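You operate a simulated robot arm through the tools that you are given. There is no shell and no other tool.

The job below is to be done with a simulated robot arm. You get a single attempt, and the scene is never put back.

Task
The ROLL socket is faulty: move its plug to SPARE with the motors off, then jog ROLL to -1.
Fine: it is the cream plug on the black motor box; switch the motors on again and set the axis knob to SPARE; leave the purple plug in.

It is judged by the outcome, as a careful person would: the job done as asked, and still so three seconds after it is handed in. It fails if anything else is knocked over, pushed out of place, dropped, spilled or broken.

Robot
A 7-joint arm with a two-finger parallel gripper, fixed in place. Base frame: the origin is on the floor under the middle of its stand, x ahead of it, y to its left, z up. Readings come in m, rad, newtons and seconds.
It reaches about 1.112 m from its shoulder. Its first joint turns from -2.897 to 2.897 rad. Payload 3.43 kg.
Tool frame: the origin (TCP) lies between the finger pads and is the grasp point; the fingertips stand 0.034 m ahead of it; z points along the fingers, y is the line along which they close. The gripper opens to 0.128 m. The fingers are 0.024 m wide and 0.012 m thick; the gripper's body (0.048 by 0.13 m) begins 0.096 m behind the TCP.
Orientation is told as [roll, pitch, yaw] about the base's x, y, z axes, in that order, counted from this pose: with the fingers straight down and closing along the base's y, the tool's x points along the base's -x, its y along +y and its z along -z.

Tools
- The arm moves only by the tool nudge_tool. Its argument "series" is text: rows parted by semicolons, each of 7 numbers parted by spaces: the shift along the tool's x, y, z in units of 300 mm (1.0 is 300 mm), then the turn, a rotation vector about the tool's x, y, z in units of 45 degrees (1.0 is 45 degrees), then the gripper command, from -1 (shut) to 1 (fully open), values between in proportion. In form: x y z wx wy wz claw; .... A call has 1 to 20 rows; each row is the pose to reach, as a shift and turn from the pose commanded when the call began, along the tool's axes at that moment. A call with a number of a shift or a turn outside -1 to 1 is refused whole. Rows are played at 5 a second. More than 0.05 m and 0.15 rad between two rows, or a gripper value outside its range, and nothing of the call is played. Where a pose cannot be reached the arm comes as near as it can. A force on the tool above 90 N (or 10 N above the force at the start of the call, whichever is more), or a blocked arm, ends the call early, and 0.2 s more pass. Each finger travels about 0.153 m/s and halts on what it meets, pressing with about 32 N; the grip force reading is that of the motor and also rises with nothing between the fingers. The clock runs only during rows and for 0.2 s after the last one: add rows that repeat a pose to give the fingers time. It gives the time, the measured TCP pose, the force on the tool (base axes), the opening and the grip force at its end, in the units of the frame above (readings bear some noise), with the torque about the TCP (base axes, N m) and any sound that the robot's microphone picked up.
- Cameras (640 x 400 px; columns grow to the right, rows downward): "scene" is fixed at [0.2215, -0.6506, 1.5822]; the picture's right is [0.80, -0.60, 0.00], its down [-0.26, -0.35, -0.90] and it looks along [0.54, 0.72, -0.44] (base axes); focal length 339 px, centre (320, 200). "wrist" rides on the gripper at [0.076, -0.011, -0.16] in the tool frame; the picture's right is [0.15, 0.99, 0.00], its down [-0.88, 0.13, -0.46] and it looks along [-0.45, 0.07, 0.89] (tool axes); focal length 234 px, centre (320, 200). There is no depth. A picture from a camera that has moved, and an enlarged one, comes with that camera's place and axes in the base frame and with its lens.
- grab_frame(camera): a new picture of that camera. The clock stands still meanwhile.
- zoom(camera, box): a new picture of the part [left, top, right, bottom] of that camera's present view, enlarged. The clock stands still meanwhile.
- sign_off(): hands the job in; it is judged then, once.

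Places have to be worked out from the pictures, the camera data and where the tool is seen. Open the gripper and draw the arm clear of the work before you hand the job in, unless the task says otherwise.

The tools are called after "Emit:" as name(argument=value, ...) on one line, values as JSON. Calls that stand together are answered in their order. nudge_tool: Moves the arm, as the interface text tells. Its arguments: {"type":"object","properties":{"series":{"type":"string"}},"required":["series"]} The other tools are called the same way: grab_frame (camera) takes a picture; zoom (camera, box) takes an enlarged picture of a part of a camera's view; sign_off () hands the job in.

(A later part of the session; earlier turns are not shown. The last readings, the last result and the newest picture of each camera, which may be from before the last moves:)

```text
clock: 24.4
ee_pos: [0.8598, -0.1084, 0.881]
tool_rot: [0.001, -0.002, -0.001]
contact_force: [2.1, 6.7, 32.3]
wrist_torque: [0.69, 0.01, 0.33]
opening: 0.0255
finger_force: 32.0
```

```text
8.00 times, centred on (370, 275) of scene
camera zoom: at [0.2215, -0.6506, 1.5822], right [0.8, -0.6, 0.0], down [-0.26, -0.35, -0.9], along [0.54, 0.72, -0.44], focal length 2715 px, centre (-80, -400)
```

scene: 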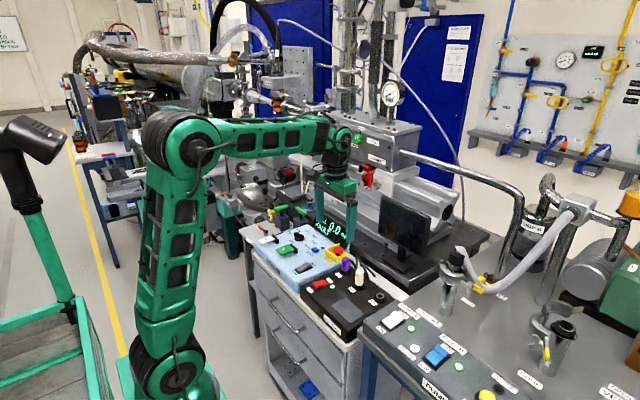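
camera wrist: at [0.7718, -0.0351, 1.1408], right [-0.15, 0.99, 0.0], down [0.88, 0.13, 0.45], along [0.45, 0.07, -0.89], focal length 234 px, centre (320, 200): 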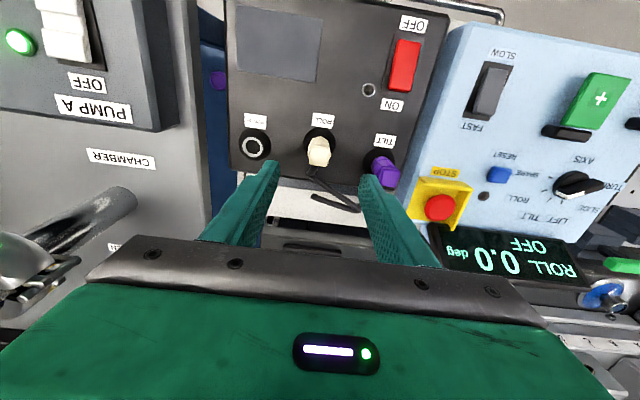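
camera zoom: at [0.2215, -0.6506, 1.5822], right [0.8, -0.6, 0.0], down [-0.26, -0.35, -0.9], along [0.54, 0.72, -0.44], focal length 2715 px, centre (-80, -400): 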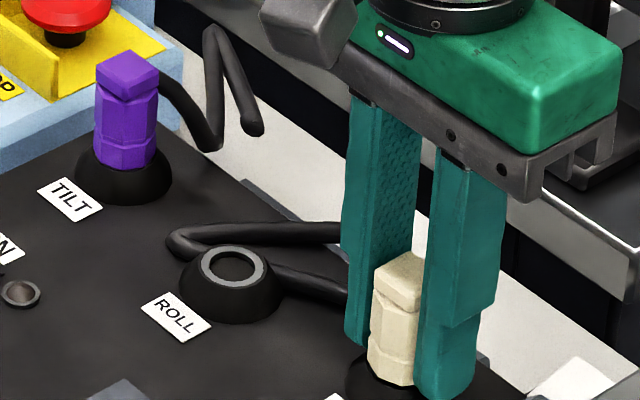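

The residual load is mostly vertical at 32 N. I'll look closely at the plug-to-ring interface before releasing.

Emit:
zoom(camera="wrist", box=[290, 140, 350, 200])

Emit:
zoom(camera="scene", box=[375, 275, 405, 305])

Emit:
zoom(camera="scene", box=[330, 250, 360, 280])

```text
6.67 times, centred on (320, 170) of wrist
camera zoom: at [0.7842, -0.1197, 1.0415], right [-0.15, 0.99, 0.0], down [0.88, 0.13, 0.46], along [0.45, 0.07, -0.89], focal length 1561 px, centre (320, 400)
```

zoom: 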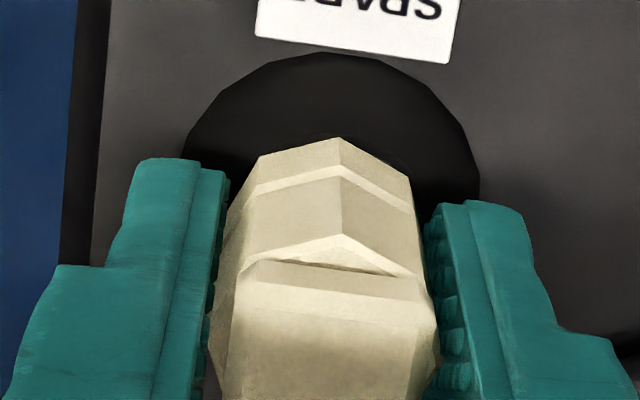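

```text
13.33 times, centred on (390, 290) of scene
camera zoom: at [0.2215, -0.6506, 1.5822], right [0.8, -0.6, 0.0], down [-0.26, -0.35, -0.9], along [0.54, 0.72, -0.44], focal length 4525 px, centre (-613, -1000)
```

zoom: 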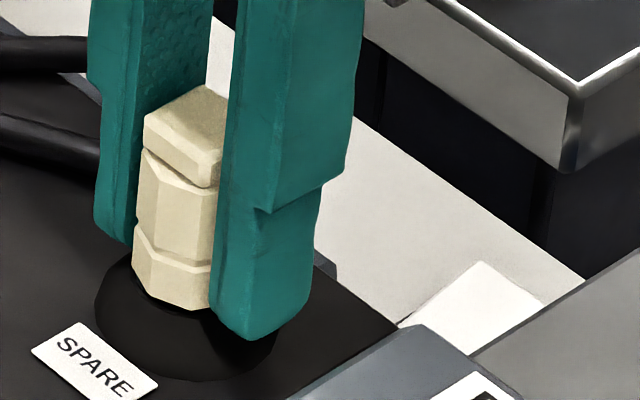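

```text
13.33 times, centred on (345, 265) of scene
camera zoom: at [0.2215, -0.6506, 1.5822], right [0.8, -0.6, 0.0], down [-0.26, -0.35, -0.9], along [0.54, 0.72, -0.44], focal length 4525 px, centre (-13, -667)
```

zoom: 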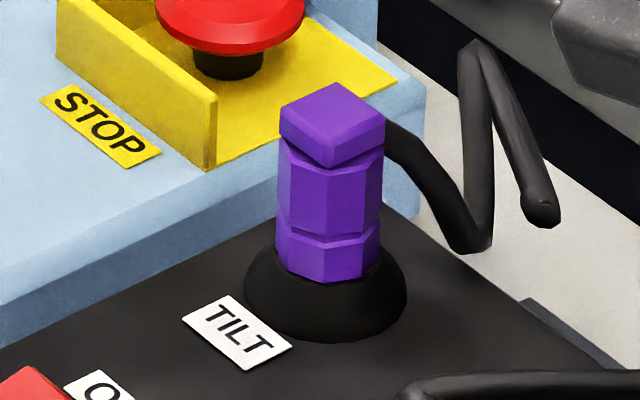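

The plug-to-cone geometry matches the seated purple plug to within about 0.5 mm, so the plug is seated. I'll unload the vertical push and open the fingers.

Emit:
nudge_tool(series="0 0 -0.004 0 0 0 -1; 0 0 -0.008 0 0 0 -1; 0 0 -0.008 0 0 0 -0.5; 0 0 -0.008 0 0 0 -0.2; 0 0 -0.008 0 0 0 0; 0 0 -0.008 0 0 0 0")

Emit:
zoom(camera="wrist", box=[240, 100, 400, 240])

Emit:
zoom(camera="scene", box=[370, 265, 410, 305])

```text
clock: 25.8
ee_pos: [0.8597, -0.1079, 0.8827]
tool_rot: [0.0, 0.001, 0.0]
contact_force: [-0.6, -0.1, -0.5]
wrist_torque: [0.01, 0.03, 0.03]
opening: 0.064
finger_force: 0.0
```

```text
2.86 times, centred on (320, 170) of wrist
camera zoom: at [0.7843, -0.1187, 1.0433], right [-0.15, 0.99, 0.0], down [0.88, 0.13, 0.45], along [0.45, 0.07, -0.89], focal length 669 px, centre (320, 286)
```

zoom: 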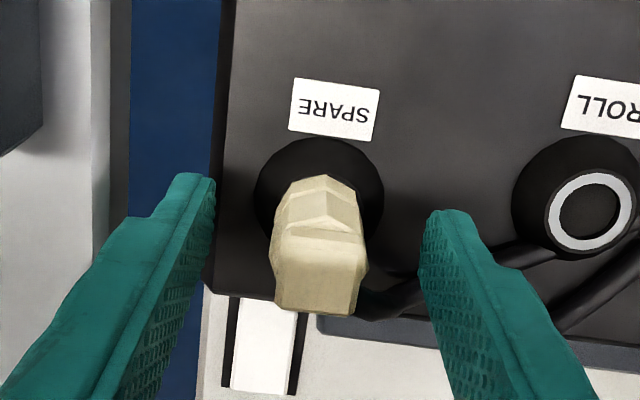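

```text
10.00 times, centred on (390, 285) of scene
camera zoom: at [0.2215, -0.6506, 1.5822], right [0.8, -0.6, 0.0], down [-0.26, -0.35, -0.9], along [0.54, 0.72, -0.44], focal length 3394 px, centre (-380, -650)
```

zoom: 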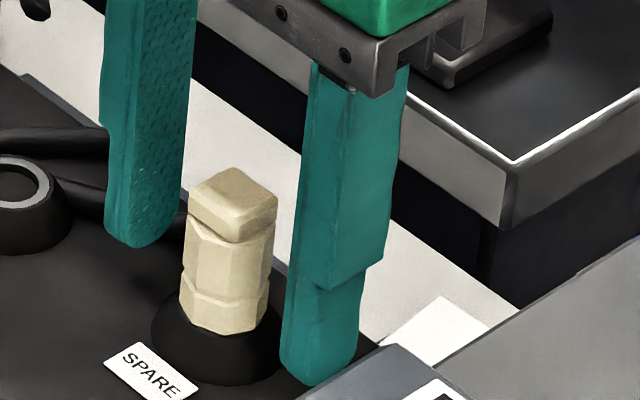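

The plug stands upright and seated in SPARE, with no load on the arm. I'll lift straight up and confirm it stays put.

Emit:
nudge_tool(series="0 0 -0.04 0 0 0 0; 0 0 -0.1 0 0 0 0; 0 0 -0.18 0 0 0 0; 0 0 -0.27 0 0 0 0; 0 0 -0.35 0 0 0 0; 0 0 -0.35 0 0 0 -0.5")

Emit:
zoom(camera="wrist", box=[220, 60, 420, 240])

Emit:
zoom(camera="scene", box=[330, 240, 410, 310])

```text
clock: 27.2
ee_pos: [0.8591, -0.1068, 0.9877]
tool_rot: [0.0, 0.002, 0.002]
contact_force: [-0.3, -0.1, 0.7]
wrist_torque: [-0.02, -0.02, -0.02]
opening: 0.0318
finger_force: 0.2
```

```text
2.22 times, centred on (320, 150) of wrist
camera zoom: at [0.7832, -0.1188, 1.1481], right [-0.15, 0.99, 0.0], down [0.88, 0.13, 0.45], along [0.45, 0.07, -0.89], focal length 520 px, centre (320, 311)
```

zoom: 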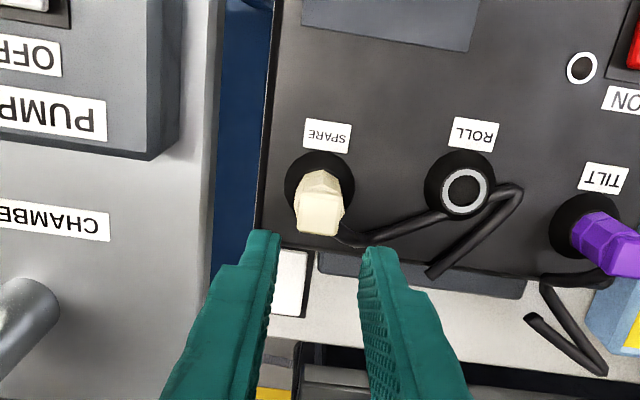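

```text
5.71 times, centred on (370, 275) of scene
camera zoom: at [0.2215, -0.6506, 1.5822], right [0.8, -0.6, 0.0], down [-0.26, -0.35, -0.9], along [0.54, 0.72, -0.44], focal length 1939 px, centre (34, -229)
```

zoom: 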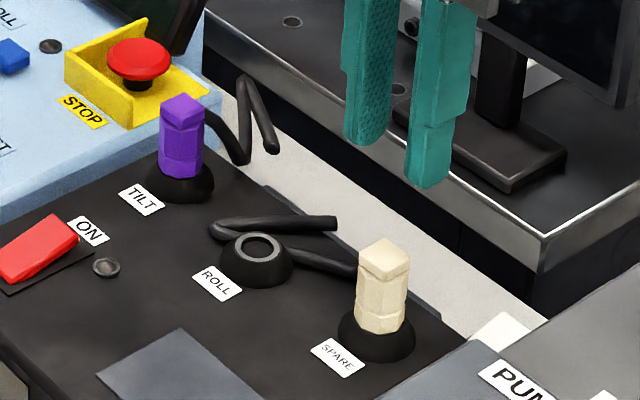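

The cream plug is in SPARE, the purple plug is untouched and ROLL is empty. Next I'll close the fingers and move above the ON end of the motors rocker at about (0.763, 0.055).

Emit:
nudge_tool(series="0.064 0.108 0 0 0 0 -1; 0.128 0.216 0 0 0 0 -1; 0.192 0.323 0 0 0 0 -1; 0.256 0.431 0 0 0 0 -1; 0.32 0.539 0 0 0 0 -1; 0.32 0.539 0.1 0 0 0 -1; 0.32 0.539 0.2 0 0 0 -1; 0.32 0.539 0.28 0 0 0 -1; 0.32 0.539 0.28 0 0 0 -1")

Emit:
zoom(camera="wrist", box=[240, 100, 400, 240])

Emit:
zoom(camera="scene", box=[290, 230, 370, 290])

```text
clock: 29.2
ee_pos: [0.765, 0.0549, 0.9036]
tool_rot: [0.0, 0.003, -0.001]
contact_force: [-0.8, 0.0, 0.0]
wrist_torque: [0.01, -0.01, -0.01]
opening: 0.0
finger_force: 31.4
```

```text
2.86 times, centred on (320, 170) of wrist
camera zoom: at [0.6888, 0.0437, 1.0647], right [-0.15, 0.99, 0.0], down [0.88, 0.13, 0.45], along [0.45, 0.07, -0.89], focal length 669 px, centre (320, 286)
```

zoom: 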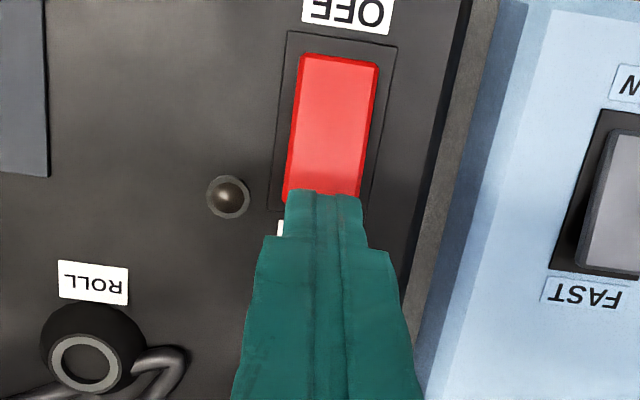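

```text
6.67 times, centred on (330, 260) of scene
camera zoom: at [0.2215, -0.6506, 1.5822], right [0.8, -0.6, 0.0], down [-0.26, -0.35, -0.9], along [0.54, 0.72, -0.44], focal length 2263 px, centre (253, -200)
```

zoom: 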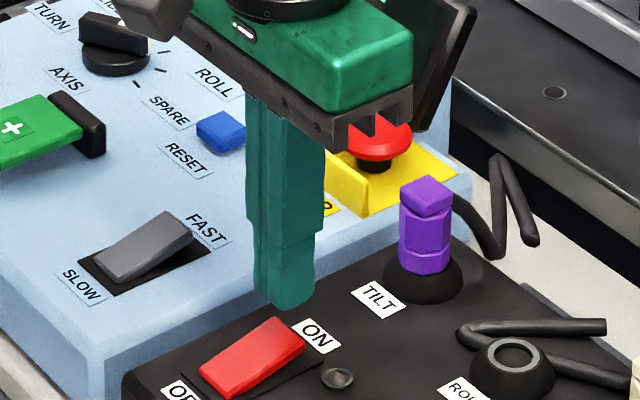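

The tips would land right at the edge of the ON end, so I'll shift 5 mm toward −x and then press down in small steps.

Emit:
nudge_tool(series="0.009 0 0 0 0 0 -1; 0.017 0 0.02 0 0 0 -1; 0.017 0 0.035 0 0 0 -1; 0.017 0 0.05 0 0 0 -1; 0.017 0 0.06 0 0 0 -1; 0.017 0 0.07 0 0 0 -1; 0.017 0 0.08 0 0 0 -1; 0.017 0 0.09 0 0 0 -1")

Emit:
zoom(camera="scene", box=[290, 210, 370, 290])

```text
clock: 31.0
ee_pos: [0.7593, 0.0539, 0.8788]
tool_rot: [0.001, -0.005, -0.003]
contact_force: [5.1, -3.7, 22.0]
wrist_torque: [-0.07, 0.08, 0.28]
opening: 0.0004
finger_force: 31.7
```

```text
5.00 times, centred on (330, 250) of scene
camera zoom: at [0.2215, -0.6506, 1.5822], right [0.8, -0.6, 0.0], down [-0.26, -0.35, -0.9], along [0.54, 0.72, -0.44], focal length 1697 px, centre (270, -50)
```

zoom: 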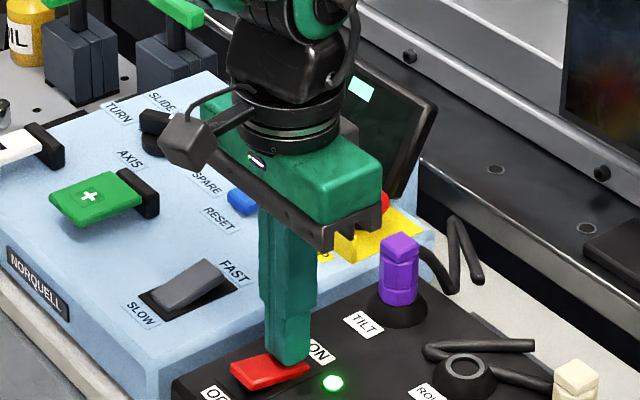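

The green LED is lit again, so the motors are on. I'll lift off and move to a viewpoint over the console to read the display and locate the knob.

Emit:
nudge_tool(series="0 0 -0.05 0 0 0 -1; 0 0 -0.15 0 0 0 -1; 0 0 -0.28 0 0 0 -1; 0 0.13 -0.36 0 0 0 -0.5; 0 0.26 -0.44 0 0 0 0; 0 0.4 -0.5 0 0 0 0.5; 0 0.54 -0.5 0 0 0 0.5; -0.03 0.67 -0.5 0 0 0 0.5; -0.03 0.67 -0.5 0 0 0 0.5")

Emit:
grab_frame(camera="wrist")

Emit:
zoom(camera="wrist", box=[260, 60, 440, 240])

Emit:
zoom(camera="scene", box=[250, 190, 370, 290])

```text
clock: 33.0
ee_pos: [0.769, 0.2553, 1.0286]
tool_rot: [0.0, 0.001, -0.002]
contact_force: [-0.7, -0.6, 0.2]
wrist_torque: [0.0, 0.03, -0.02]
opening: 0.0958
finger_force: 0.1
```

```text
taken
camera wrist: at [0.6934, 0.2449, 1.1887], right [-0.15, 0.99, 0.0], down [0.88, 0.13, 0.45], along [0.45, 0.07, -0.89], focal length 234 px, centre (320, 200)
```

wrist: 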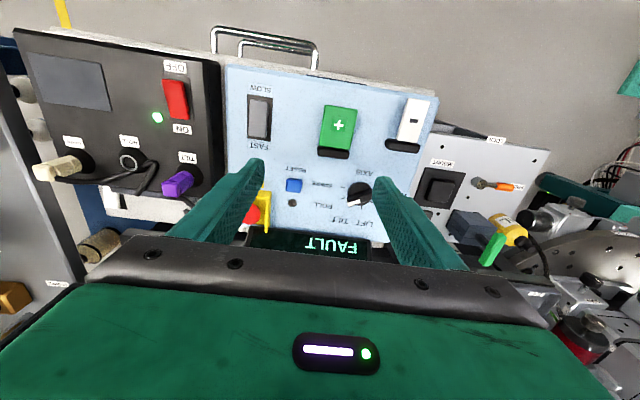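

```text
2.22 times, centred on (350, 150) of wrist
camera zoom: at [0.6934, 0.2449, 1.1887], right [-0.15, 0.99, 0.0], down [0.88, 0.13, 0.45], along [0.45, 0.07, -0.89], focal length 520 px, centre (253, 311)
```

zoom: 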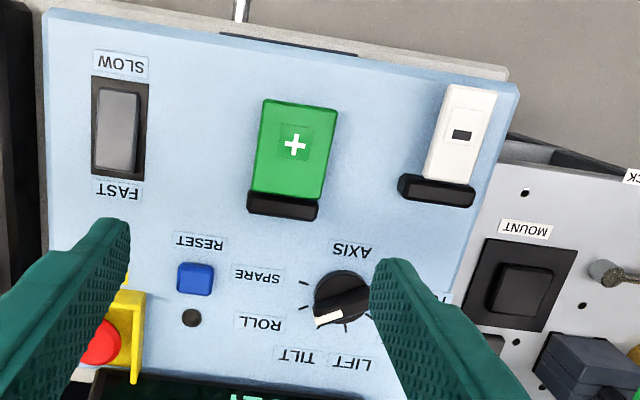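

```text
4.00 times, centred on (310, 240) of scene
camera zoom: at [0.2215, -0.6506, 1.5822], right [0.8, -0.6, 0.0], down [-0.26, -0.35, -0.9], along [0.54, 0.72, -0.44], focal length 1358 px, centre (360, 40)
```

zoom: 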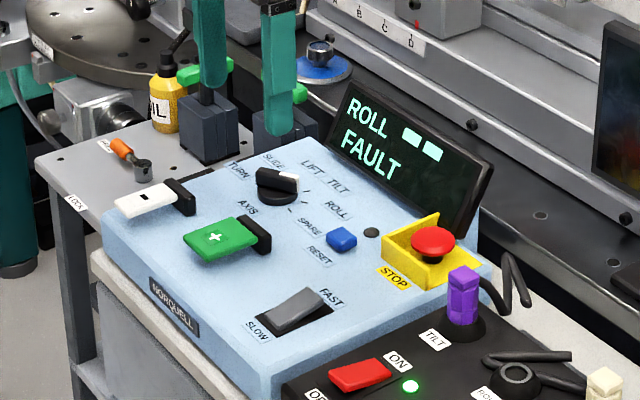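

The display reads "ROLL FAULT --" with motors on, as expected with ROLL empty. I triangulate the knob at about (0.853, 0.339, 0.83), with its bar at −54° (ROLL). I'll move above it and begin yawing the gripper to line up with the bar.

Emit:
nudge_tool(series="-0.047 0.047 0.015 0 0 0.133 0.3; -0.093 0.093 0.03 0 0 0.267 0.3; -0.14 0.14 0.045 0 0 0.4 0.3; -0.187 0.187 0.06 0 0 0.533 0.3; -0.233 0.233 0.08 0 0 0.667 0.3; -0.28 0.28 0.1 0 0 0.8 0.3; -0.28 0.28 0.1 0 0 0.8 0.3")

Emit:
grab_frame(camera="wrist")

Emit:
grab_frame(camera="scene")

```text
clock: 34.6
ee_pos: [0.8531, 0.3402, 0.9968]
tool_rot: [0.0, 0.001, -0.63]
contact_force: [-0.6, 0.2, -0.6]
wrist_torque: [0.02, 0.03, -0.01]
opening: 0.083
finger_force: 0.0
```

```text
taken
camera wrist: at [0.7845, 0.3751, 1.1581], right [0.46, 0.89, 0.0], down [0.79, -0.41, 0.46], along [0.4, -0.21, -0.89], focal length 234 px, centre (320, 200)
```

wrist: 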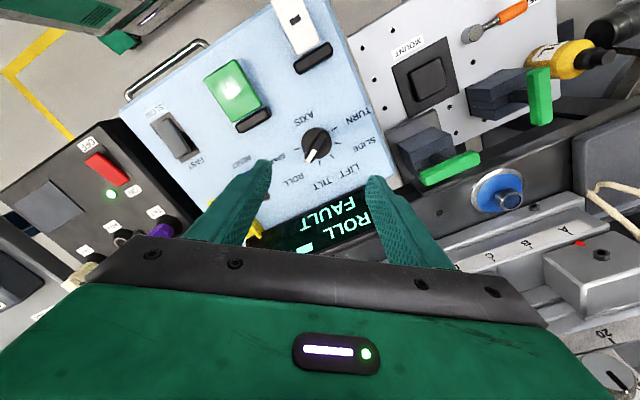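

```text
taken
```

scene: 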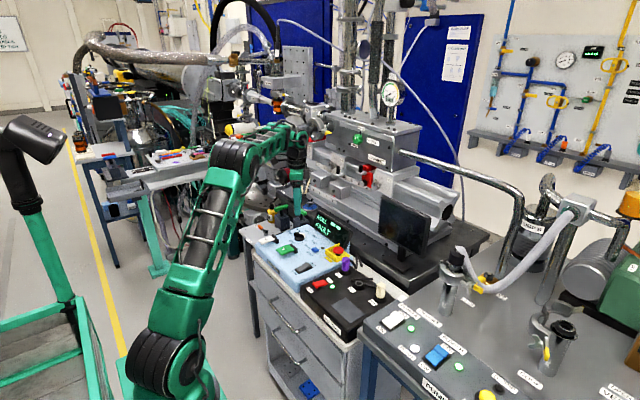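

Emit:
zoom(camera="wrist", box=[260, 90, 380, 200])

```text
3.64 times, centred on (320, 145) of wrist
camera zoom: at [0.7845, 0.3751, 1.1581], right [0.46, 0.89, 0.0], down [0.79, -0.41, 0.46], along [0.4, -0.21, -0.89], focal length 852 px, centre (320, 400)
```

zoom: 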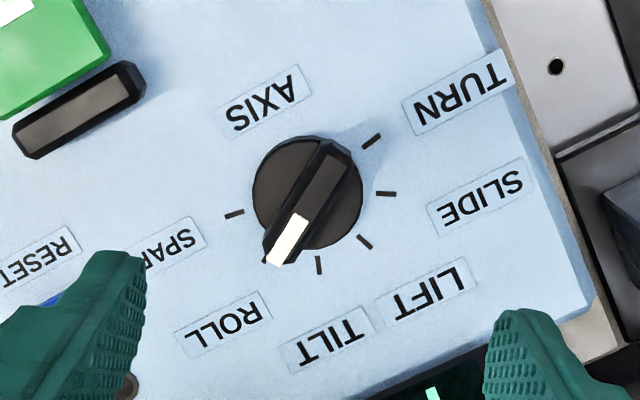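

This gives a clear view: the bar points at ROLL (≈−54°), and SPARE is at −90°, 36° further clockwise. The knob axis is near (0.848, 0.336). I'll finish yawing to −54°, recentre and descend to tip z≈0.896 for a refined look.

Emit:
nudge_tool(series="0.001 -0.005 0.045 0 0 0.1 0.1; 0.002 -0.011 0.09 0 0 0.2 0.1; 0.003 -0.016 0.135 0 0 0.3 0.1; 0.005 -0.022 0.18 0 0 0.4 0.1; 0.005 -0.022 0.223 0 0 0.4 0.1; 0.005 -0.022 0.223 0 0 0.4 0.1")

Emit:
zoom(camera="wrist", box=[250, 90, 390, 230])

Emit:
zoom(camera="scene", box=[260, 200, 340, 260])

```text
clock: 36.0
ee_pos: [0.8467, 0.3323, 0.9312]
tool_rot: [0.001, -0.001, -0.942]
contact_force: [0.5, 0.6, 0.2]
wrist_torque: [0.01, -0.02, -0.01]
opening: 0.0707
finger_force: 0.0
```

```text
2.86 times, centred on (320, 160) of wrist
camera zoom: at [0.7937, 0.3885, 1.0904], right [0.71, 0.7, 0.0], down [0.62, -0.64, 0.46], along [0.32, -0.33, -0.89], focal length 669 px, centre (320, 314)
```

zoom: 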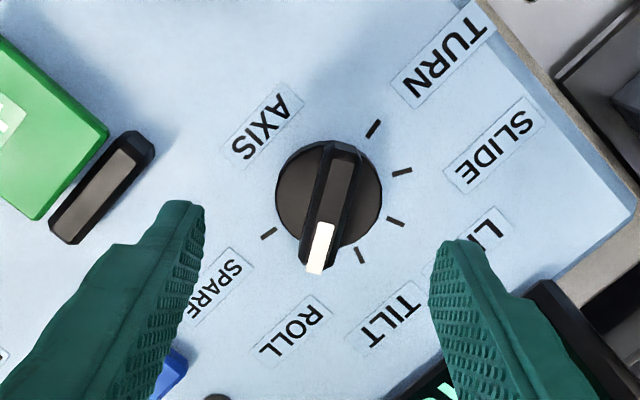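

```text
6.67 times, centred on (300, 230) of scene
camera zoom: at [0.2215, -0.6506, 1.5822], right [0.8, -0.6, 0.0], down [-0.26, -0.35, -0.9], along [0.54, 0.72, -0.44], focal length 2263 px, centre (453, 0)
```

zoom: 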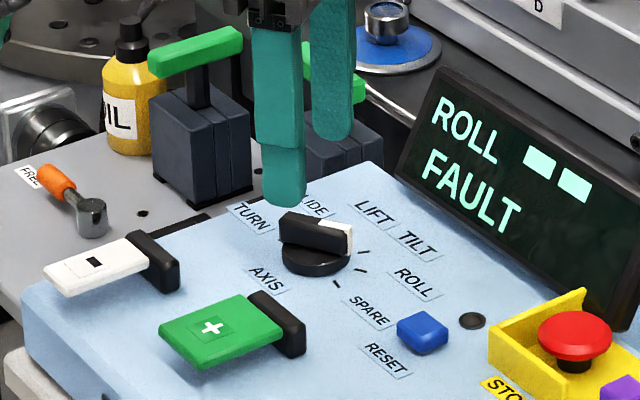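

A fit to the tick circle shows the positions are 40° apart, with ROLL≈−60° and SPARE≈−100°. The knob axis is about 4 mm from the TCP. I'll recentre, yaw another 4°, descend so the tips reach z≈0.842, and then close on the bar.

Emit:
nudge_tool(series="-0.003 0.006 0.04 0 0 0.05 0.1; -0.0077 0.012 0.09 0 0 0.09 0; -0.0077 0.012 0.13 0 0 0.09 -0.2; -0.0077 0.012 0.16 0 0 0.09 -0.2; -0.0077 0.012 0.184 0 0 0.09 -0.2; -0.0077 0.012 0.184 0 0 0.09 -0.2")

Emit:
zoom(camera="wrist", box=[250, 90, 390, 230])

Emit:
zoom(camera="scene", box=[270, 210, 330, 260])

```text
clock: 37.4
ee_pos: [0.851, 0.3349, 0.8745]
tool_rot: [0.0, -0.001, -1.013]
contact_force: [-0.5, 0.7, 1.1]
wrist_torque: [0.01, -0.02, 0.0]
opening: 0.051
finger_force: 0.1
```

```text
2.86 times, centred on (320, 160) of wrist
camera zoom: at [0.8009, 0.3928, 1.035], right [0.76, 0.65, 0.0], down [0.58, -0.68, 0.46], along [0.29, -0.35, -0.89], focal length 669 px, centre (320, 314)
```

zoom: 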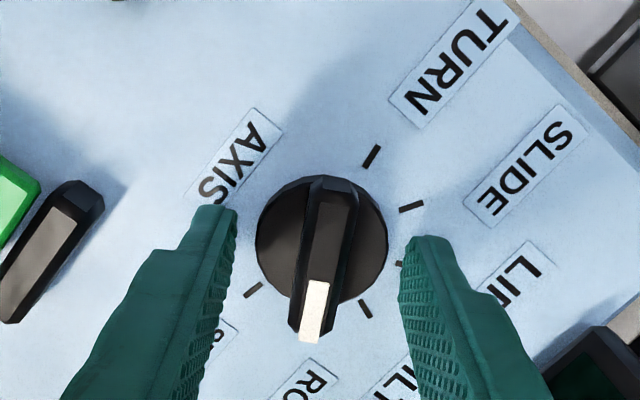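

```text
8.00 times, centred on (300, 235) of scene
camera zoom: at [0.2215, -0.6506, 1.5822], right [0.8, -0.6, 0.0], down [-0.26, -0.35, -0.9], along [0.54, 0.72, -0.44], focal length 2715 px, centre (480, -80)
```

zoom: 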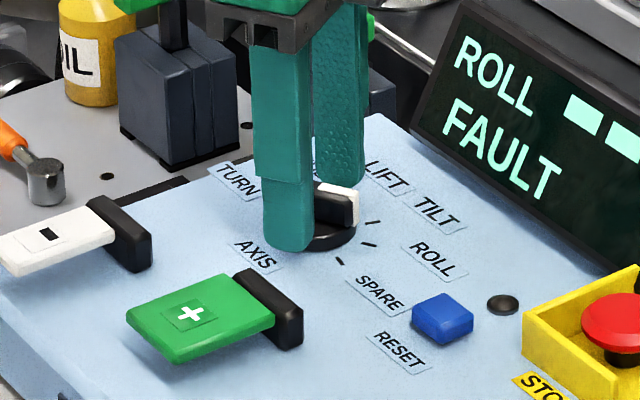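

The fingers straddle the bar, nearly centred. I'll make a 1.2 mm correction and close on it.

Emit:
nudge_tool(series="0.003 0.004 0 0 0 0 -0.2; 0.003 0.004 0 0 0 0 -0.6; 0.003 0.004 0 0 0 0 -1; 0.003 0.004 0 0 0 0 -1; 0.003 0.004 0 0 0 0 -1")

Emit:
zoom(camera="wrist", box=[250, 90, 390, 230])

Emit:
zoom(camera="scene", box=[270, 210, 330, 260])

```text
clock: 38.6
ee_pos: [0.8501, 0.3333, 0.8744]
tool_rot: [-0.001, 0.0, -1.014]
contact_force: [-11.9, -9.5, 0.1]
wrist_torque: [-0.08, 0.23, -0.02]
opening: 0.0138
finger_force: 44.6
```

```text
2.86 times, centred on (320, 160) of wrist
camera zoom: at [0.8013, 0.3936, 1.0352], right [0.76, 0.65, 0.0], down [0.58, -0.68, 0.46], along [0.29, -0.35, -0.89], focal length 669 px, centre (320, 314)
```

zoom: 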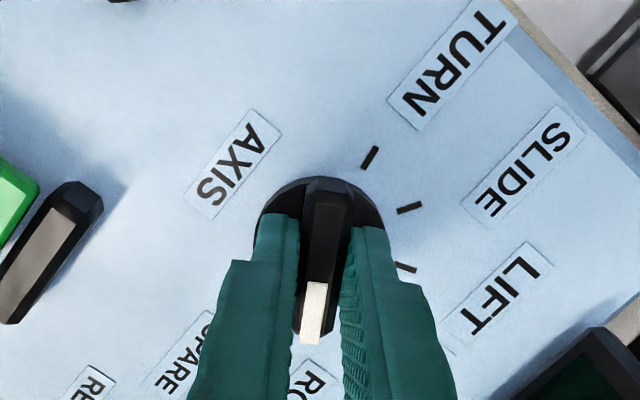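

```text
8.00 times, centred on (300, 235) of scene
camera zoom: at [0.2215, -0.6506, 1.5822], right [0.8, -0.6, 0.0], down [-0.26, -0.35, -0.9], along [0.54, 0.72, -0.44], focal length 2715 px, centre (480, -80)
```

zoom: 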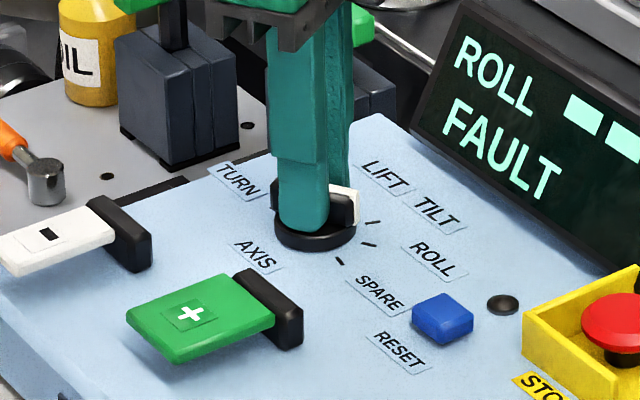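

I've gripped the bar at 13.8 mm with a slight sideways load. I'll ease that off and rotate 40° clockwise toward SPARE.

Emit:
nudge_tool(series="0 -0.004 0 0 0 0.05 -1; 0 -0.004 0 0 0 0.15 -1; 0 -0.004 0 0 0 0.25 -1; 0 -0.004 0 0 0 0.36 -1; 0 -0.004 0 0 0 0.47 -1; 0 -0.004 0 0 0 0.58 -1; 0 -0.004 0 0 0 0.69 -1; 0 -0.004 0 0 0 0.8 -1; 0 -0.004 0 0 0 0.889 -1; 0 -0.004 0 0 0 0.889 -1")

Emit:
zoom(camera="wrist", box=[250, 90, 390, 230])

Emit:
zoom(camera="scene", box=[270, 205, 360, 265])

```text
clock: 40.8
ee_pos: [0.8501, 0.3344, 0.8744]
tool_rot: [-0.001, 0.0, -1.713]
contact_force: [-10.5, -9.3, -4.8]
wrist_torque: [-0.2, 0.15, -0.02]
opening: 0.0137
finger_force: 45.3
```

```text
2.86 times, centred on (320, 160) of wrist
camera zoom: at [0.8502, 0.4117, 1.0352], right [1.0, 0.0, 0.0], down [0.0, -0.89, 0.46], along [0.0, -0.46, -0.89], focal length 669 px, centre (320, 314)
```

zoom: 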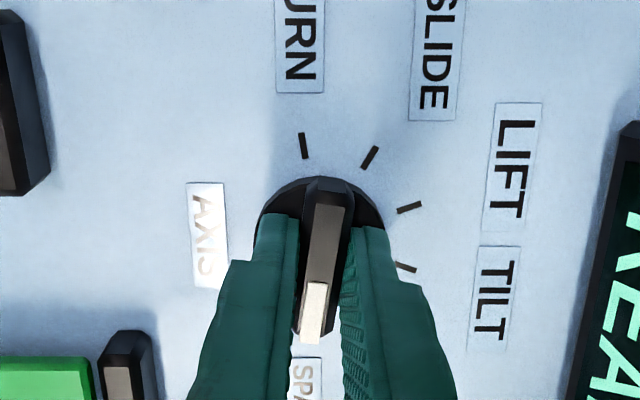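

```text
6.67 times, centred on (315, 235) of scene
camera zoom: at [0.2215, -0.6506, 1.5822], right [0.8, -0.6, 0.0], down [-0.26, -0.35, -0.9], along [0.54, 0.72, -0.44], focal length 2263 px, centre (353, -33)
```

zoom: 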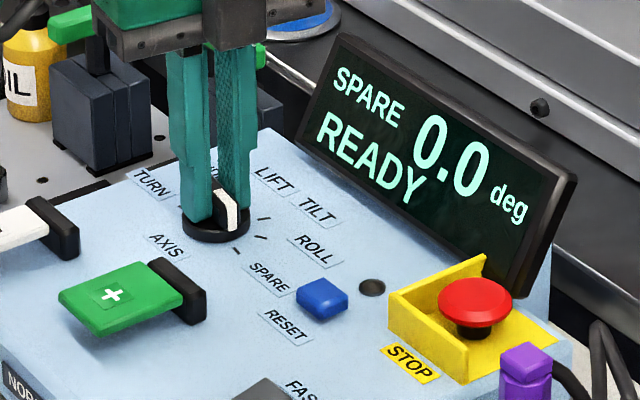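

The display now reads "SPARE READY 0.0 deg". I'll open the fingers and lift clear of the knob.

Emit:
nudge_tool(series="0 0 0 0 0 0 -0.6; 0 0 0 0 0 0 -0.2; 0 0 0 0 0 0 -0.2; 0 0 -0.05 0 0 0 -0.2; 0 0 -0.12 0 0 0 -0.2; 0 0 -0.22 0 0 0 -0.2; 0 0 -0.35 0 0 0 -0.2; 0 0 -0.45 0 0 0 -0.2")

Emit:
zoom(camera="scene", box=[250, 190, 370, 290])

Emit:
zoom(camera="wrist", box=[220, 60, 420, 240])

```text
clock: 42.6
ee_pos: [0.8532, 0.3383, 1.0107]
tool_rot: [0.0, -0.002, -1.712]
contact_force: [0.2, 0.5, 0.3]
wrist_torque: [0.02, 0.03, 0.0]
opening: 0.0512
finger_force: 0.2
```

```text
4.00 times, centred on (310, 240) of scene
camera zoom: at [0.2215, -0.6506, 1.5822], right [0.8, -0.6, 0.0], down [-0.26, -0.35, -0.9], along [0.54, 0.72, -0.44], focal length 1358 px, centre (360, 40)
```

zoom: 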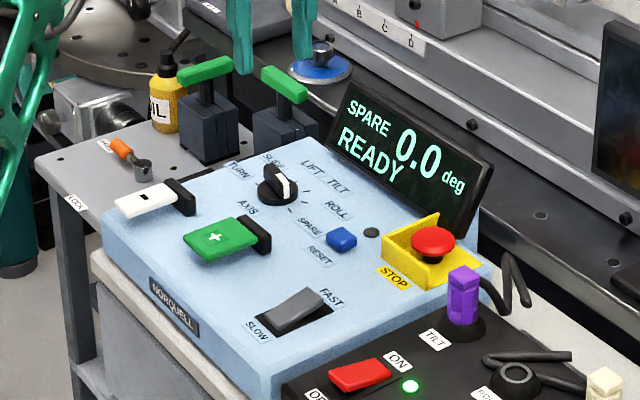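

```text
2.22 times, centred on (320, 150) of wrist
camera zoom: at [0.8525, 0.4157, 1.1717], right [1.0, 0.01, 0.0], down [0.01, -0.89, 0.46], along [0.0, -0.46, -0.89], focal length 520 px, centre (320, 311)
```

zoom: 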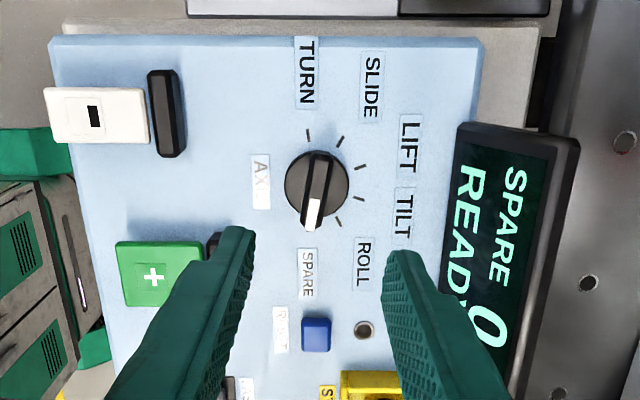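

The knob is at SPARE and the display is ready. The "−" key plate spans about x 0.69–0.753 around y≈0.377 with its top near z 0.86, hinged at the back. I'll move above its front half with the fingers closed.

Emit:
nudge_tool(series="0.0126 -0.095 0.02 0 0 0 -0.6; 0.0252 -0.19 0.05 0 0 0 -1; 0.0378 -0.284 0.09 0 0 0 -1; 0.0504 -0.379 0.14 0 0 0 -1; 0.063 -0.474 0.202 0 0 0 -1; 0.063 -0.474 0.202 0 0 0 -1")

Emit:
grab_frame(camera="wrist")

Emit:
zoom(camera="wrist", box=[240, 100, 400, 240])

Emit:
grab_frame(camera="scene")

Emit:
zoom(camera="scene", box=[250, 190, 370, 290])

```text
clock: 44.0
ee_pos: [0.7142, 0.3741, 0.949]
tool_rot: [-0.001, 0.0, -1.712]
contact_force: [0.5, 0.7, -0.4]
wrist_torque: [0.01, 0.04, 0.0]
opening: 0.0
finger_force: 32.2
```

```text
taken
camera wrist: at [0.7147, 0.451, 1.1089], right [1.0, 0.01, 0.0], down [0.01, -0.89, 0.46], along [0.0, -0.46, -0.89], focal length 234 px, centre (320, 200)
```

wrist: 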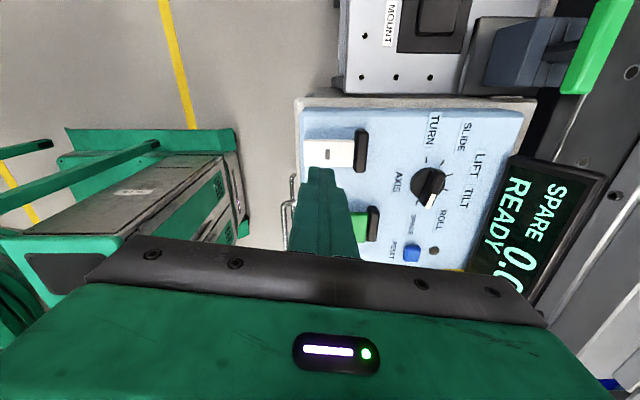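

```text
2.86 times, centred on (320, 170) of wrist
camera zoom: at [0.7147, 0.451, 1.1089], right [1.0, 0.01, 0.0], down [0.01, -0.89, 0.46], along [0.0, -0.46, -0.89], focal length 669 px, centre (320, 286)
```

zoom: 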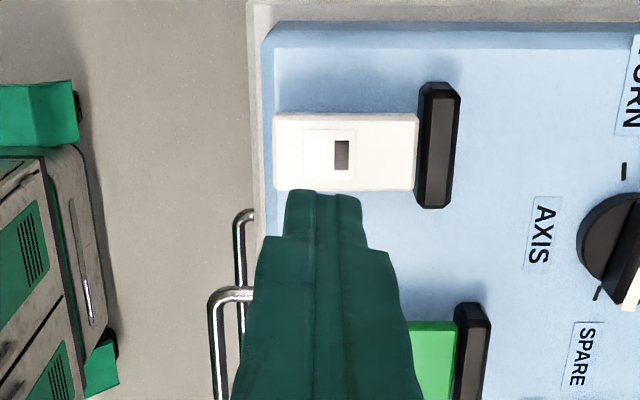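

```text
taken
```

scene: 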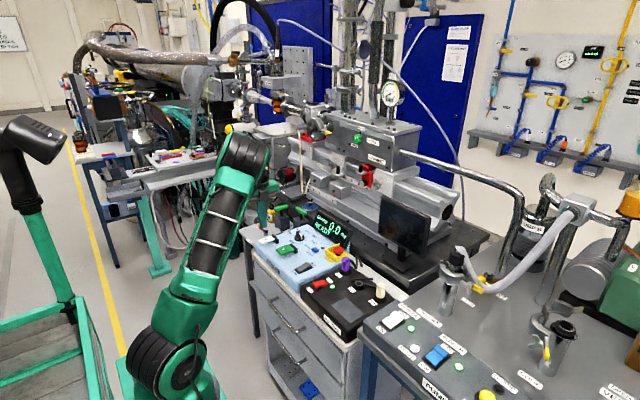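

```text
4.00 times, centred on (310, 240) of scene
camera zoom: at [0.2215, -0.6506, 1.5822], right [0.8, -0.6, 0.0], down [-0.26, -0.35, -0.9], along [0.54, 0.72, -0.44], focal length 1358 px, centre (360, 40)
```

zoom: 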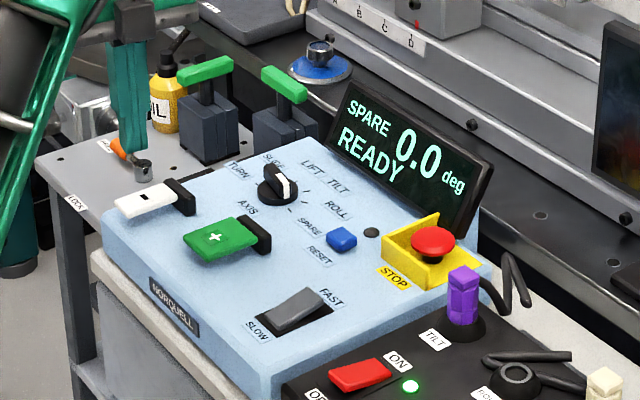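

The display reads "SPARE READY 0.0". The tip will land about 18 mm from the key's front edge but 4 mm off-centre in y. I'll correct that and descend to about 8 mm above the key.

Emit:
nudge_tool(series="0.0067 0 0.03 0 0 0 -1; 0.0133 0 0.06 0 0 0 -1; 0.0133 0 0.1 0 0 0 -1; 0.0133 0 0.14 0 0 0 -1; 0.0133 0 0.155 0 0 0 -1; 0.0133 0 0.155 0 0 0 -1")

Emit:
zoom(camera="wrist", box=[260, 120, 380, 220])

Emit:
zoom(camera="scene", box=[250, 210, 350, 280])

```text
clock: 45.4
ee_pos: [0.7126, 0.3776, 0.9016]
tool_rot: [-0.001, 0.0, -1.711]
contact_force: [0.1, -0.6, 0.6]
wrist_torque: [0.02, -0.04, 0.02]
opening: 0.0
finger_force: 31.9
```

```text
4.00 times, centred on (320, 170) of wrist
camera zoom: at [0.7127, 0.4543, 1.063], right [1.0, 0.01, 0.0], down [0.01, -0.89, 0.46], along [0.0, -0.46, -0.89], focal length 937 px, centre (320, 320)
```

zoom: 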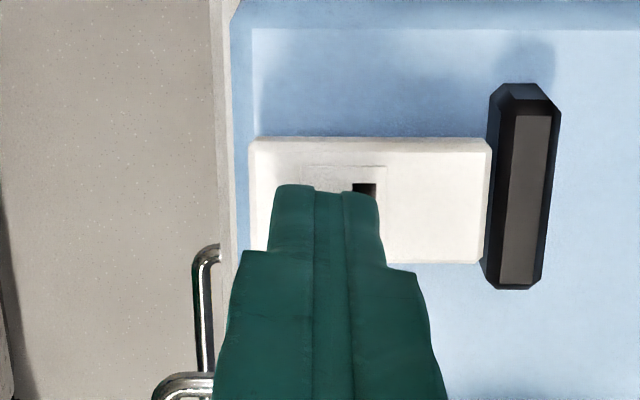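

```text
5.71 times, centred on (300, 245) of scene
camera zoom: at [0.2215, -0.6506, 1.5822], right [0.8, -0.6, 0.0], down [-0.26, -0.35, -0.9], along [0.54, 0.72, -0.44], focal length 1939 px, centre (434, -57)
```

zoom: 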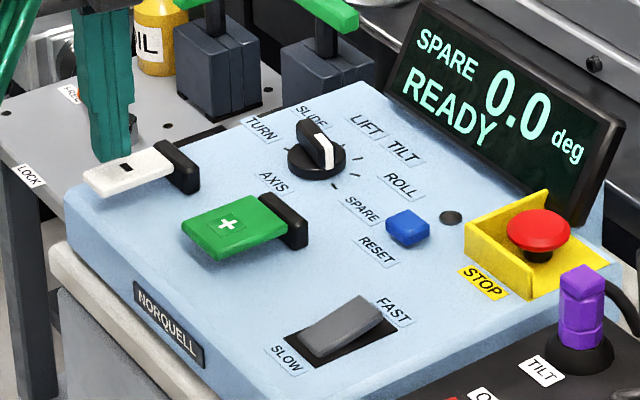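

The landing point is centred on the key plate. I'll step down carefully, checking force and display between short calls.

Emit:
nudge_tool(series="0 0 0.012 0 0 0 -1; 0 0 0.024 0 0 0 -1")

Emit:
zoom(camera="scene", box=[250, 210, 350, 280])

```text
clock: 46.0
ee_pos: [0.7144, 0.3783, 0.8947]
tool_rot: [0.002, 0.001, -1.713]
contact_force: [0.7, 0.1, 0.1]
wrist_torque: [-0.03, 0.02, -0.01]
opening: 0.0002
finger_force: 31.9
```

```text
5.71 times, centred on (300, 245) of scene
camera zoom: at [0.2215, -0.6506, 1.5822], right [0.8, -0.6, 0.0], down [-0.26, -0.35, -0.9], along [0.54, 0.72, -0.44], focal length 1939 px, centre (434, -57)
```

zoom: 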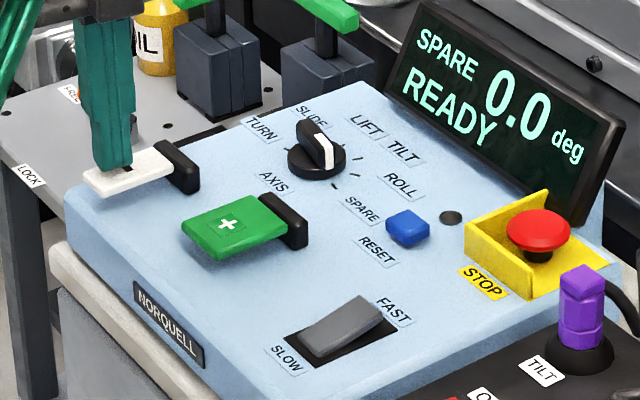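

No contact yet. I'll step down another 3 mm.

Emit:
nudge_tool(series="0 0 0.01 0 0 0 -1")

Emit:
zoom(camera="scene", box=[250, 210, 350, 280])

```text
clock: 46.4
ee_pos: [0.7124, 0.3777, 0.8908]
tool_rot: [-0.001, -0.001, -1.713]
contact_force: [0.1, 0.3, 0.2]
wrist_torque: [0.0, 0.01, 0.02]
opening: 0.0
finger_force: 32.0
```

```text
5.71 times, centred on (300, 245) of scene
camera zoom: at [0.2215, -0.6506, 1.5822], right [0.8, -0.6, 0.0], down [-0.26, -0.35, -0.9], along [0.54, 0.72, -0.44], focal length 1939 px, centre (434, -57)
```

zoom: 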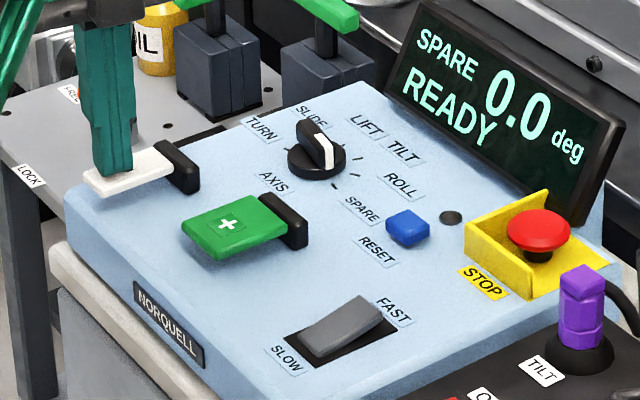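

Still no contact force. I'll go down another 3 mm.

Emit:
nudge_tool(series="0 0 0.01 0 0 0 -1")

Emit:
zoom(camera="scene", box=[250, 210, 350, 280])

```text
clock: 46.8
ee_pos: [0.7144, 0.3773, 0.8875]
tool_rot: [0.001, 0.0, -1.712]
contact_force: [0.9, 0.5, 1.4]
wrist_torque: [0.03, 0.0, 0.0]
opening: 0.0
finger_force: 32.2
```

```text
5.71 times, centred on (300, 245) of scene
camera zoom: at [0.2215, -0.6506, 1.5822], right [0.8, -0.6, 0.0], down [-0.26, -0.35, -0.9], along [0.54, 0.72, -0.44], focal length 1939 px, centre (434, -57)
```

zoom: 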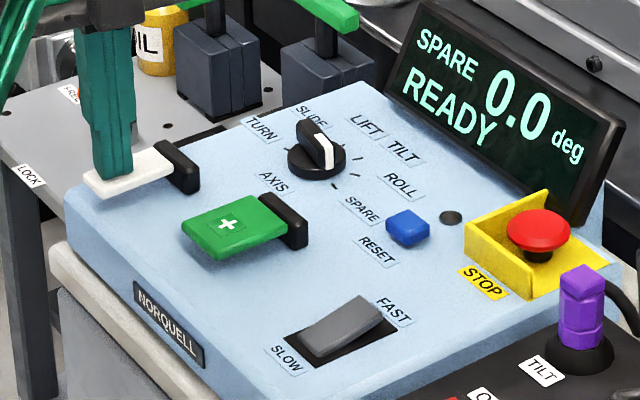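

Light contact of about 1.4 N, with the display still at 0.0. I'll press 2 mm at a time.

Emit:
nudge_tool(series="0 0 0.007 0 0 0 -1")

Emit:
zoom(camera="scene", box=[250, 210, 350, 280])

```text
clock: 47.2
ee_pos: [0.7119, 0.3769, 0.8864]
tool_rot: [-0.001, 0.001, -1.711]
contact_force: [1.7, 2.2, 2.1]
wrist_torque: [0.04, -0.09, -0.02]
opening: 0.0
finger_force: 32.1
```

```text
5.71 times, centred on (300, 245) of scene
camera zoom: at [0.2215, -0.6506, 1.5822], right [0.8, -0.6, 0.0], down [-0.26, -0.35, -0.9], along [0.54, 0.72, -0.44], focal length 1939 px, centre (434, -57)
```

zoom: 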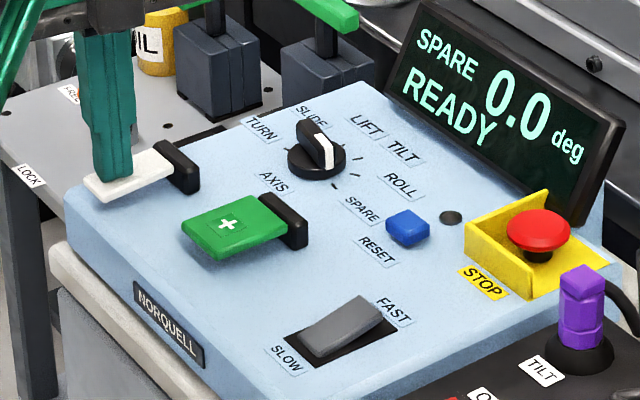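

The spring load is rising slowly with no motion yet. I'll press 2 mm more.

Emit:
nudge_tool(series="0 0 0.007 0 0 0 -1")

Emit:
zoom(camera="scene", box=[250, 210, 350, 280])

```text
clock: 47.6
ee_pos: [0.7134, 0.3776, 0.8846]
tool_rot: [0.0, 0.0, -1.714]
contact_force: [0.7, 0.2, 3.2]
wrist_torque: [-0.01, -0.01, 0.01]
opening: 0.0
finger_force: 31.9
```

```text
5.71 times, centred on (300, 245) of scene
camera zoom: at [0.2215, -0.6506, 1.5822], right [0.8, -0.6, 0.0], down [-0.26, -0.35, -0.9], along [0.54, 0.72, -0.44], focal length 1939 px, centre (434, -57)
```

zoom: 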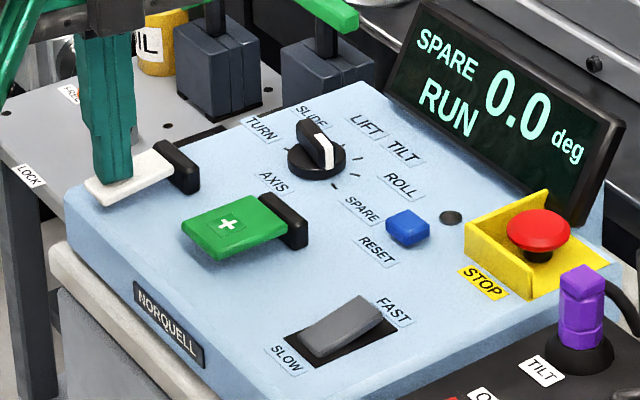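

The display shows RUN, so the key has engaged. I'll hold briefly and watch the value.

Emit:
nudge_tool(series="0 0 0 0 0 0 -1")

Emit:
zoom(camera="scene", box=[300, 205, 360, 250])

```text
clock: 48.0
ee_pos: [0.7128, 0.3784, 0.884]
tool_rot: [0.001, -0.001, -1.71]
contact_force: [0.4, 0.0, 3.6]
wrist_torque: [0.01, -0.07, 0.0]
opening: 0.0003
finger_force: 32.4
```

```text
8.89 times, centred on (330, 228) of scene
camera zoom: at [0.2215, -0.6506, 1.5822], right [0.8, -0.6, 0.0], down [-0.26, -0.35, -0.9], along [0.54, 0.72, -0.44], focal length 3017 px, centre (231, -44)
```

zoom: 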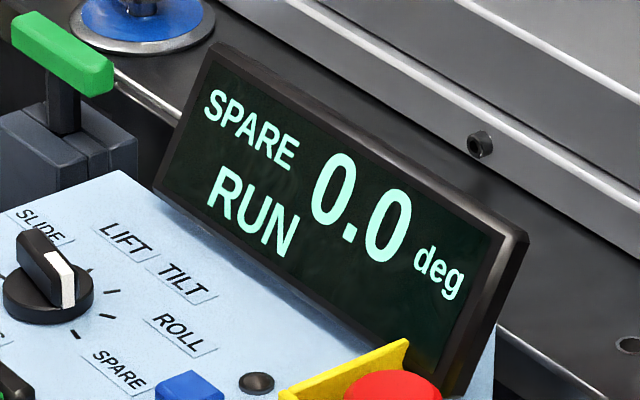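

Still 0.0, so the slow rate is gentle. I'll hold for about a second more.

Emit:
nudge_tool(series="0 0 0 0 0 0 -1; 0 0 0 0 0 0 -1; 0 0 0 0 0 0 -1")

Emit:
zoom(camera="scene", box=[300, 205, 360, 250])

```text
clock: 48.8
ee_pos: [0.7131, 0.3779, 0.8851]
tool_rot: [-0.001, -0.001, -1.711]
contact_force: [-0.4, -0.5, 2.5]
wrist_torque: [0.01, -0.04, -0.04]
opening: 0.0002
finger_force: 31.6
```

```text
8.89 times, centred on (330, 228) of scene
camera zoom: at [0.2215, -0.6506, 1.5822], right [0.8, -0.6, 0.0], down [-0.26, -0.35, -0.9], along [0.54, 0.72, -0.44], focal length 3017 px, centre (231, -44)
```

zoom: 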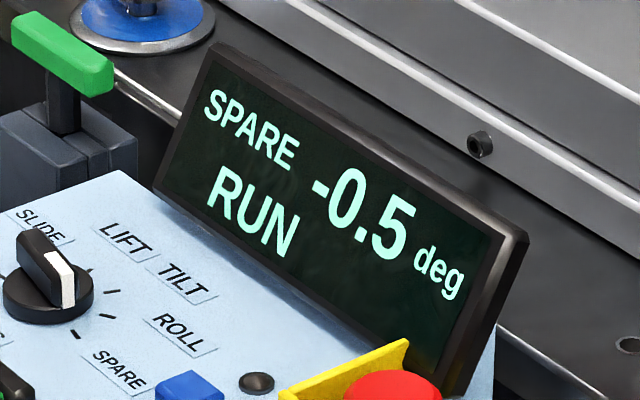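

The value is −0.5 and running. I'll hold for one more short interval and check again.

Emit:
nudge_tool(series="0 0 0 0 0 0 -1")

Emit:
zoom(camera="scene", box=[300, 205, 360, 250])

```text
clock: 49.2
ee_pos: [0.7125, 0.3786, 0.8842]
tool_rot: [0.001, 0.001, -1.713]
contact_force: [-0.9, -0.4, 2.1]
wrist_torque: [0.04, 0.01, 0.03]
opening: 0.0001
finger_force: 31.7
```

```text
8.89 times, centred on (330, 228) of scene
camera zoom: at [0.2215, -0.6506, 1.5822], right [0.8, -0.6, 0.0], down [-0.26, -0.35, -0.9], along [0.54, 0.72, -0.44], focal length 3017 px, centre (231, -44)
```

zoom: 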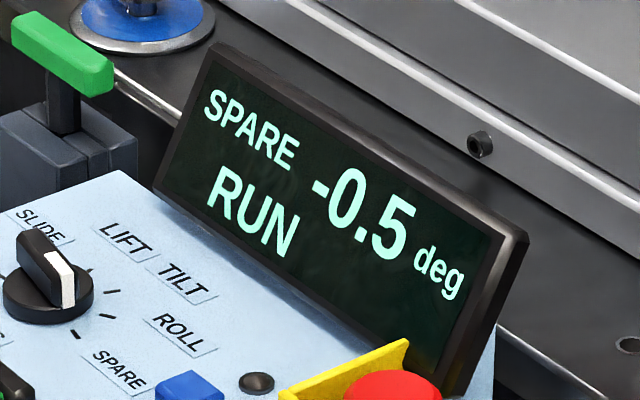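

Still −0.5, so the jog seems to advance in 0.5° steps. I'll hold one more interval.

Emit:
nudge_tool(series="0 0 0 0 0 0 -1")

Emit:
zoom(camera="scene", box=[300, 205, 360, 250])

```text
clock: 49.6
ee_pos: [0.7128, 0.376, 0.885]
tool_rot: [0.002, 0.0, -1.713]
contact_force: [-0.4, -0.3, 2.9]
wrist_torque: [0.05, -0.02, 0.03]
opening: 0.0
finger_force: 32.5
```

```text
8.89 times, centred on (330, 228) of scene
camera zoom: at [0.2215, -0.6506, 1.5822], right [0.8, -0.6, 0.0], down [-0.26, -0.35, -0.9], along [0.54, 0.72, -0.44], focal length 3017 px, centre (231, -44)
```

zoom: 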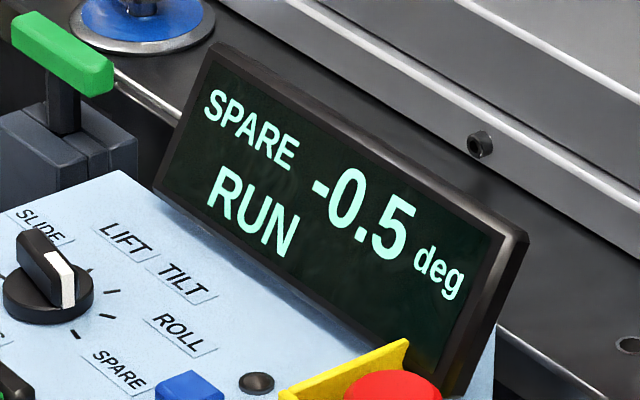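

No change yet at t=49.6. I'll hold one more short interval to learn whether it repeats or steps once per press.

Emit:
nudge_tool(series="0 0 0 0 0 0 -1")

Emit:
zoom(camera="scene", box=[300, 205, 360, 250])

```text
clock: 50.0
ee_pos: [0.7135, 0.3785, 0.8852]
tool_rot: [-0.001, -0.001, -1.713]
contact_force: [-0.6, -0.7, 2.8]
wrist_torque: [0.01, -0.04, 0.01]
opening: 0.0
finger_force: 32.0
```

```text
8.89 times, centred on (330, 228) of scene
camera zoom: at [0.2215, -0.6506, 1.5822], right [0.8, -0.6, 0.0], down [-0.26, -0.35, -0.9], along [0.54, 0.72, -0.44], focal length 3017 px, centre (231, -44)
```

zoom: 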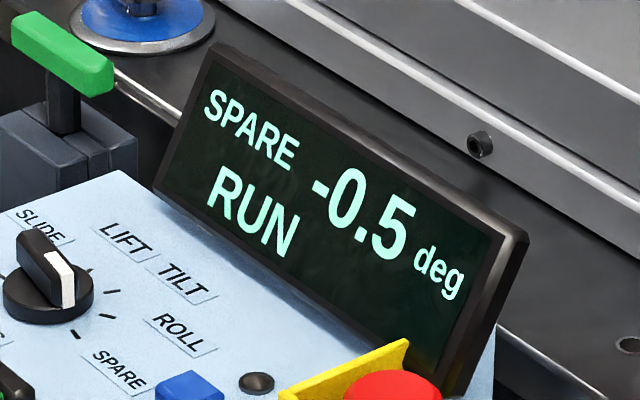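

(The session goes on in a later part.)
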